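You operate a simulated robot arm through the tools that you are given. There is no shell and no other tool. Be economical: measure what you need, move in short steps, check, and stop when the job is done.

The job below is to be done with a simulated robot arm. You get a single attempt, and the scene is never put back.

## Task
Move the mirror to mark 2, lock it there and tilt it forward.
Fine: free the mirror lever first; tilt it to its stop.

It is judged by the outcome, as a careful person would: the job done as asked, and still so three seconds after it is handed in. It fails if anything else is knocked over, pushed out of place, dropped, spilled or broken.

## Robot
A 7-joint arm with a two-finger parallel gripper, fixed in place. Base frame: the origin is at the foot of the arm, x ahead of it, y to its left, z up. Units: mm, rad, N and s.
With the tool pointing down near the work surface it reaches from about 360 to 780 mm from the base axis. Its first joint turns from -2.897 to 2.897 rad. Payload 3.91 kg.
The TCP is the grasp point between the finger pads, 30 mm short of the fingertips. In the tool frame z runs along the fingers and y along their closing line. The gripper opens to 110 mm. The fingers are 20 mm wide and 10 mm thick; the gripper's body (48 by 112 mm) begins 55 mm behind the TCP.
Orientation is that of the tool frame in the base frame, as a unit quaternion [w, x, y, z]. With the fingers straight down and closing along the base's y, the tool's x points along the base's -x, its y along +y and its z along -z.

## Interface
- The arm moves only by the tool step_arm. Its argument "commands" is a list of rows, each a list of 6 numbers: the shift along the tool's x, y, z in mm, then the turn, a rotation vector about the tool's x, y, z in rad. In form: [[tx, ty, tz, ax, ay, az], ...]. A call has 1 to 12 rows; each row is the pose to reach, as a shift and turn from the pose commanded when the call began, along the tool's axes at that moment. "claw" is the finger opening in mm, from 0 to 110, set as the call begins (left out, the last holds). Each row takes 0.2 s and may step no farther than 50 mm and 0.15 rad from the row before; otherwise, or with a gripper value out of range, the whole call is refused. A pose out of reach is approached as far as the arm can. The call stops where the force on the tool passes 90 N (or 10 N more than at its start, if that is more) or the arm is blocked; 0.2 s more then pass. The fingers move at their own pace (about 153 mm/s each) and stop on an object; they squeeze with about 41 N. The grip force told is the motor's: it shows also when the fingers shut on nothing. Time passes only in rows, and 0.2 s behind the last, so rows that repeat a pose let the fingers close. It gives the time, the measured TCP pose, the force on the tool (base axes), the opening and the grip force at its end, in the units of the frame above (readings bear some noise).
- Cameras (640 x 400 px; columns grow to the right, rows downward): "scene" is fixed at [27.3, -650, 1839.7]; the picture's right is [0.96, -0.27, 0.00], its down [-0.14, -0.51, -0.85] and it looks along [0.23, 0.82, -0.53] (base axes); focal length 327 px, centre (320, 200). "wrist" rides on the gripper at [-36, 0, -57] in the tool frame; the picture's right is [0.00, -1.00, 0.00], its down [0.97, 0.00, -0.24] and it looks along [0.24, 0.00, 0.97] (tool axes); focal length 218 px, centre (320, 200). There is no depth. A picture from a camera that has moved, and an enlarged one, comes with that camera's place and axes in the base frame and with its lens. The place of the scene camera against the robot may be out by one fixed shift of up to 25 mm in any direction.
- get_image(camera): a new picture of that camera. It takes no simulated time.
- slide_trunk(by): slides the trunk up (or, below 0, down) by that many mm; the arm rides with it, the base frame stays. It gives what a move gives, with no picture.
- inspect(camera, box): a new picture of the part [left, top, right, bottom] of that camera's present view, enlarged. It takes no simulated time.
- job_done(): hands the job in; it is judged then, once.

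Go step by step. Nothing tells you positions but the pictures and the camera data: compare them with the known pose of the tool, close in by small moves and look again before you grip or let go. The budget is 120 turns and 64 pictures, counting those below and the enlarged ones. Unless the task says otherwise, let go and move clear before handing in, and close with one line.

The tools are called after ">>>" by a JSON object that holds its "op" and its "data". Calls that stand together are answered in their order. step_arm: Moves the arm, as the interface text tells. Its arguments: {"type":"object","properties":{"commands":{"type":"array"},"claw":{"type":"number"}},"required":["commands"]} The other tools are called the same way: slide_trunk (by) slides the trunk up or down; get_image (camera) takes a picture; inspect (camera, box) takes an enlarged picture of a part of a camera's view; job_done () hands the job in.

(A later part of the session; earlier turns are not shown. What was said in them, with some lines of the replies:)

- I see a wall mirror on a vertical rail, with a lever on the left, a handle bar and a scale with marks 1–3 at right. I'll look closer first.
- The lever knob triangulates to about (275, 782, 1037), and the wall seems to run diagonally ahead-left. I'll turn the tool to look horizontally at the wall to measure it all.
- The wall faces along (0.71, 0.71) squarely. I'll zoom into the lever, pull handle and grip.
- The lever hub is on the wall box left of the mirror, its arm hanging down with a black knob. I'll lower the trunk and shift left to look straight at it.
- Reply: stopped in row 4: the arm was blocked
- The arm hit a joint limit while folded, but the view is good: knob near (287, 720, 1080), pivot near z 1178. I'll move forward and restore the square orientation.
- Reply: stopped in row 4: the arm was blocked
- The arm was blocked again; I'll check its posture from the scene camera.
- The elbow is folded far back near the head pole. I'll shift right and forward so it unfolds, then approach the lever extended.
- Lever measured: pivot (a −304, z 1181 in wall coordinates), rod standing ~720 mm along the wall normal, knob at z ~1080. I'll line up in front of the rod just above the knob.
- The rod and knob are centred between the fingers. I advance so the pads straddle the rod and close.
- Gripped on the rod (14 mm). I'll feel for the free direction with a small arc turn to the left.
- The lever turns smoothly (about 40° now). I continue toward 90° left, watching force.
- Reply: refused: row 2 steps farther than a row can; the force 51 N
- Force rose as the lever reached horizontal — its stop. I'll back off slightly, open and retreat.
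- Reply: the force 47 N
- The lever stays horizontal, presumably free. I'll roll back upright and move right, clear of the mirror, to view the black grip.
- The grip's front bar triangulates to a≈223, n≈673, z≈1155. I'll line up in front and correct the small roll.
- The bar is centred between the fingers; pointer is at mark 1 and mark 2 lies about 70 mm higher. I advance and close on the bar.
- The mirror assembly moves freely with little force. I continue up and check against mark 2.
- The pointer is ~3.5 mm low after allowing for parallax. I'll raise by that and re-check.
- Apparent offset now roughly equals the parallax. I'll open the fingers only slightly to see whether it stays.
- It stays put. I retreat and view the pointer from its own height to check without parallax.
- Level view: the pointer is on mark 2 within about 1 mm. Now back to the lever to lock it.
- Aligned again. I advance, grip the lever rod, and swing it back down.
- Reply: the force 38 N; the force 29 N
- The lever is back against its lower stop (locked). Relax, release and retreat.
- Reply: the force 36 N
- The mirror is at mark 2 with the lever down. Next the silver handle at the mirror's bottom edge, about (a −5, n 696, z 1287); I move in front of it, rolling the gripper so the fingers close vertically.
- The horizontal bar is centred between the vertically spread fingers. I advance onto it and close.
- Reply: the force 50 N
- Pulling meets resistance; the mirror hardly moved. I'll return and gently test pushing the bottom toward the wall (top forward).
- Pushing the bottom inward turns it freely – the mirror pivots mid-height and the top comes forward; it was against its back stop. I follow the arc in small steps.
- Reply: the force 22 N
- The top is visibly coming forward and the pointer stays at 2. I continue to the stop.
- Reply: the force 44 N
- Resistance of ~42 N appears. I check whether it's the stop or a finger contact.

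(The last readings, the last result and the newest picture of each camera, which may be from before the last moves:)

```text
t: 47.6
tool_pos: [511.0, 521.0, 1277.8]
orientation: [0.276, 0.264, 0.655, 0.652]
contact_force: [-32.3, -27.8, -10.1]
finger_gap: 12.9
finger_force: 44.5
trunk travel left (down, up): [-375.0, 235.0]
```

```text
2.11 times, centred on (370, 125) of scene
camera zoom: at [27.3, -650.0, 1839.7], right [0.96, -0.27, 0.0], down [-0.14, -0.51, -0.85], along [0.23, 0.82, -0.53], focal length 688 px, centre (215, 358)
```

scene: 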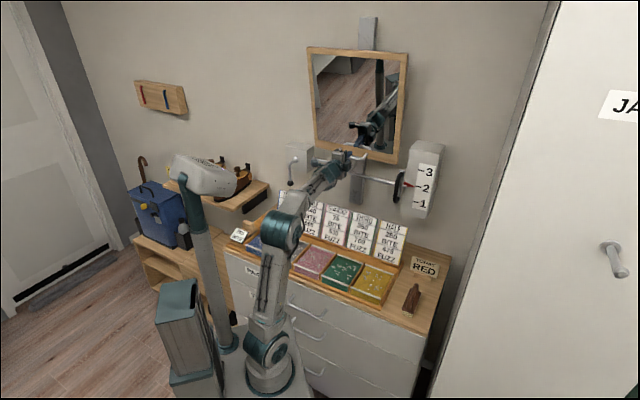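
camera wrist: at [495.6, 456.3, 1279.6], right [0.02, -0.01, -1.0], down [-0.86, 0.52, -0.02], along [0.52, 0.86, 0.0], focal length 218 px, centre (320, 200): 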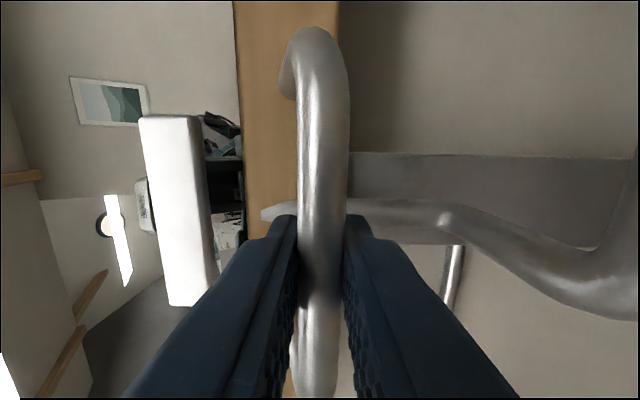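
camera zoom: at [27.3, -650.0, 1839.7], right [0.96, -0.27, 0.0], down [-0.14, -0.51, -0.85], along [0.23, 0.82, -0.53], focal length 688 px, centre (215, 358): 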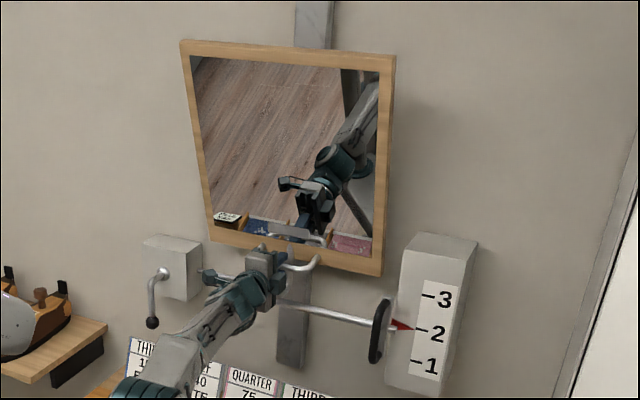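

>>> {"op": "inspect", "data": {"camera": "wrist", "box": [220, 130, 420, 290]}}

```text
2.50 times, centred on (320, 210) of wrist
camera zoom: at [495.6, 456.3, 1279.6], right [0.02, -0.01, -1.0], down [-0.86, 0.52, -0.02], along [0.52, 0.86, 0.0], focal length 546 px, centre (320, 175)
```

zoom: 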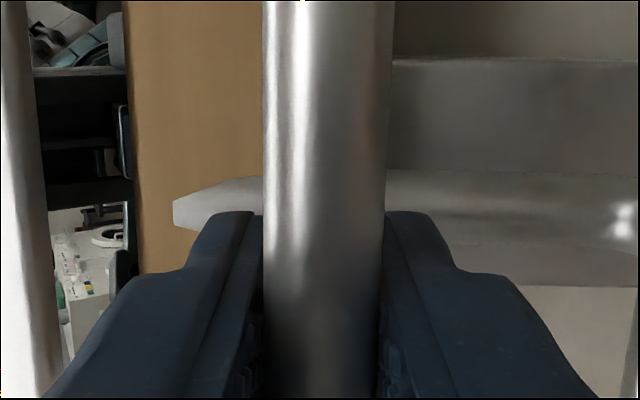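

The carriage rod passes right behind my fingertips, so the contact may be with it rather than the stop. I'll loosen, back off a little, shift left along the bar, and re-grip.

>>> {"op": "step_arm", "data": {"commands": [[0, 0, -4, 0, 0, 0], [0, 0, -4, 0, 0, 0]]}}

>>> {"op": "step_arm", "data": {"commands": [[0, 0, 0, 0, 0, 0], [0, 0, -12, 0, 0, 0], [20, 0, -12, 0, 0, 0], [40, 0, -12, 0, 0, 0], [40, 0, -12, 0, 0, 0]], "claw": 34}}

>>> {"op": "get_image", "data": {"camera": "wrist"}}

```text
t: 48.2
tool_pos: [511.2, 521.5, 1279.3]
orientation: [0.277, 0.263, 0.655, 0.652]
contact_force: [-12.0, -6.9, -0.4]
finger_gap: 12.9
finger_force: 44.4
trunk travel left (down, up): [-375.0, 235.0]
```

```text
t: 49.4
tool_pos: [475.5, 541.4, 1276.7]
orientation: [0.277, 0.265, 0.655, 0.651]
contact_force: [-0.4, -0.2, -0.8]
finger_gap: 34.2
finger_force: 0.1
trunk travel left (down, up): [-375.0, 235.0]
```

```text
25 pictures are left
camera wrist: at [460.5, 477.1, 1277.0], right [0.01, -0.01, -1.0], down [-0.86, 0.52, -0.02], along [0.52, 0.86, 0.0], focal length 218 px, centre (320, 200)
```

wrist: 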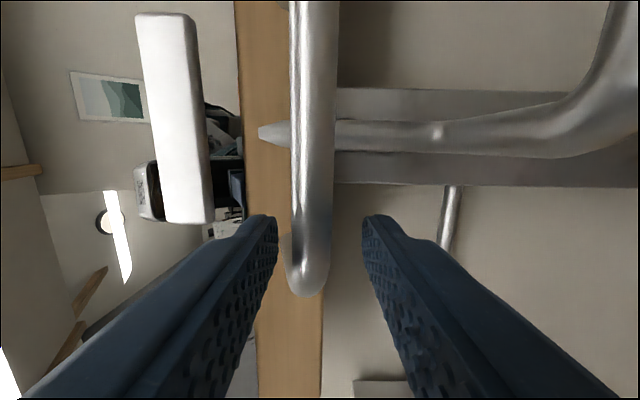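

The tilt holds on its own. I re-grip here and push on to find the true stop.

>>> {"op": "step_arm", "data": {"commands": [[0, 3, 8, 0, 0, 0], [0, 3, 8, 0, 0, 0], [0, 3, 8, 0, 0, 0], [0, 3, 8, 0, 0, 0]], "claw": 8}}

>>> {"op": "step_arm", "data": {"commands": [[0, 0, 4, 0, 0, 0], [0, 0, 8, 0, 0, 0], [0, 0, 12, 0, 0, 0]]}}

```text
t: 50.4
tool_pos: [479.4, 545.5, 1278.7]
orientation: [0.276, 0.264, 0.656, 0.651]
contact_force: [-25.4, -26.8, -23.7]
finger_gap: 13.0
finger_force: 45.3
trunk travel left (down, up): [-375.0, 235.0]
```

```text
t: 51.2
tool_pos: [492.9, 556.3, 1282.1]
orientation: [0.279, 0.264, 0.654, 0.652]
contact_force: [-1.1, 3.2, -3.5]
finger_gap: 13.3
finger_force: 17.6
trunk travel left (down, up): [-375.0, 235.0]
```

>>> {"op": "get_image", "data": {"camera": "wrist"}}

>>> {"op": "inspect", "data": {"camera": "scene", "box": [290, 30, 450, 220]}}

```text
24 pictures are left
camera wrist: at [476.5, 491.8, 1281.7], right [0.02, -0.01, -1.0], down [-0.85, 0.52, -0.02], along [0.52, 0.85, 0.0], focal length 218 px, centre (320, 200)
```

wrist: 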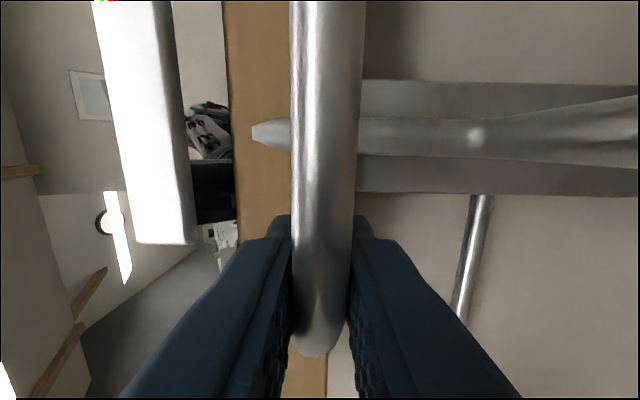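

```text
2.11 times, centred on (370, 125) of scene
camera zoom: at [27.3, -650.0, 1839.7], right [0.96, -0.27, 0.0], down [-0.14, -0.51, -0.85], along [0.23, 0.82, -0.53], focal length 688 px, centre (215, 358)
```

zoom: 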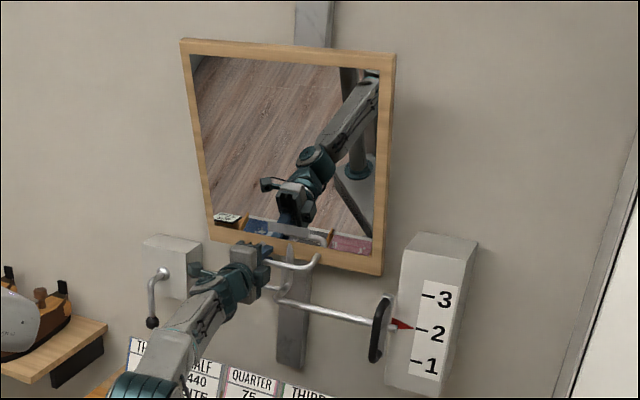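

The mirror hasn't moved between these two pictures although I pushed with ~40 N (the pads just slid on the bar), so it looks at its stop. One more gentle push to confirm.

>>> {"op": "step_arm", "data": {"commands": [[0, 0, 3, 0, 0, 0], [0, 0, 6, 0, 0, 0], [0, 0, 9, 0, 0, 0], [0, 0, 12, 0, 0, 0]]}}

>>> {"op": "inspect", "data": {"camera": "scene", "box": [290, 30, 450, 220]}}

```text
t: 52.2
tool_pos: [496.4, 561.0, 1281.0]
orientation: [0.276, 0.264, 0.655, 0.652]
contact_force: [-18.5, -21.2, -12.8]
finger_gap: 13.3
finger_force: 44.5
trunk travel left (down, up): [-375.0, 235.0]
```

```text
2.11 times, centred on (370, 125) of scene
camera zoom: at [27.3, -650.0, 1839.7], right [0.96, -0.27, 0.0], down [-0.14, -0.51, -0.85], along [0.23, 0.82, -0.53], focal length 688 px, centre (215, 358)
```

zoom: 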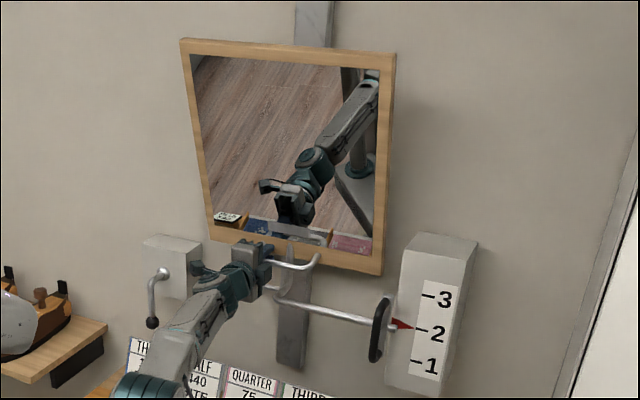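

No further movement: it's at its stop. I open and retreat straight back.

>>> {"op": "step_arm", "data": {"commands": [[0, 0, 0, 0, 0, 0], [0, 0, 0, 0, 0, 0]], "claw": 40}}

>>> {"op": "step_arm", "data": {"commands": [[0, 0, -20, 0, 0, 0], [0, 0, -60, 0, 0, 0], [0, 0, -100, 0, 0, 0], [0, 0, -140, 0, 0, 0], [0, 0, -185, 0, 0, 0], [0, 0, -230, 0, 0, 0]]}}

>>> {"op": "get_image", "data": {"camera": "scene"}}

>>> {"op": "inspect", "data": {"camera": "scene", "box": [290, 30, 450, 220]}}

>>> {"op": "get_image", "data": {"camera": "wrist"}}

```text
t: 52.8
tool_pos: [496.4, 562.1, 1277.7]
orientation: [0.277, 0.265, 0.656, 0.65]
contact_force: [-28.1, -34.7, -33.2]
finger_gap: 23.0
finger_force: 0.1
trunk travel left (down, up): [-375.0, 235.0]
```

```text
t: 54.2
tool_pos: [335.0, 401.9, 1277.3]
orientation: [0.277, 0.264, 0.656, 0.651]
contact_force: [-0.2, 1.1, 0.2]
finger_gap: 40.0
finger_force: 0.0
trunk travel left (down, up): [-375.0, 235.0]
```

```text
21 pictures are left
```

scene: 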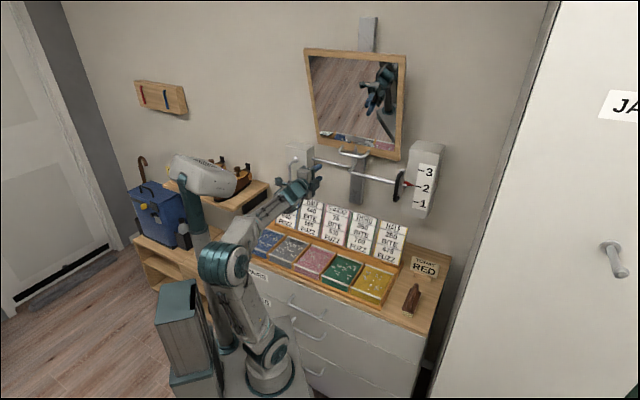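

```text
2.11 times, centred on (370, 125) of scene
camera zoom: at [27.3, -650.0, 1839.7], right [0.96, -0.27, 0.0], down [-0.14, -0.51, -0.85], along [0.23, 0.82, -0.53], focal length 688 px, centre (215, 358)
```

zoom: 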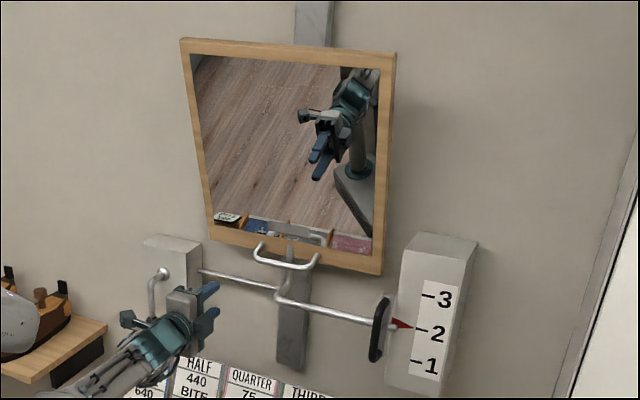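

```text
19 pictures are left
camera wrist: at [319.5, 336.6, 1278.6], right [0.01, -0.01, -1.0], down [-0.86, 0.52, -0.02], along [0.52, 0.86, 0.0], focal length 218 px, centre (320, 200)
```

wrist: 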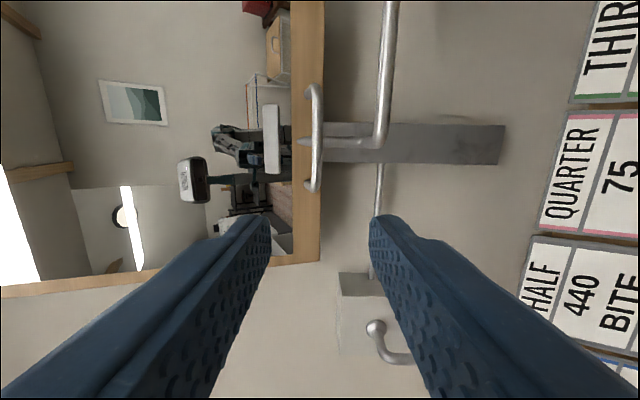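

The tilt holds after release. One last check of the pointer and lever.

>>> {"op": "inspect", "data": {"camera": "scene", "box": [385, 150, 449, 214]}}

>>> {"op": "inspect", "data": {"camera": "scene", "box": [270, 130, 350, 200]}}

```text
6.25 times, centred on (417, 182) of scene
camera zoom: at [27.3, -650.0, 1839.7], right [0.96, -0.27, 0.0], down [-0.14, -0.51, -0.85], along [0.23, 0.82, -0.53], focal length 2044 px, centre (-286, 312)
```

zoom: 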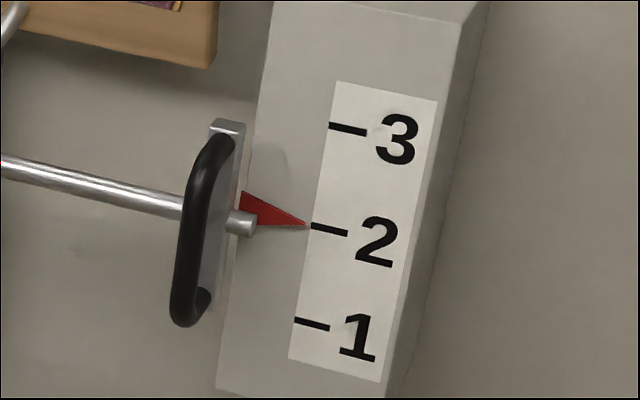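

```text
5.71 times, centred on (310, 165) of scene
camera zoom: at [27.3, -650.0, 1839.7], right [0.96, -0.27, 0.0], down [-0.14, -0.51, -0.85], along [0.23, 0.82, -0.53], focal length 1868 px, centre (377, 400)
```

zoom: 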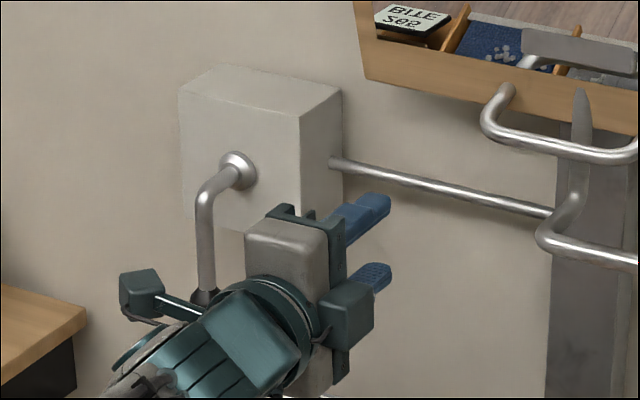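

The pointer sits on mark 2, the lever is back down in its locked position, the mirror is tilted forward to its stop and the arm is clear. I'm handing in.

>>> {"op": "job_done", "data": {}}

```text
The job is handed in.
```

The mirror is at mark 2 (pointer within about 1 mm), its lever is back down in the locked position, and it is tilted forward to its stop. The lock itself wasn't load-tested.
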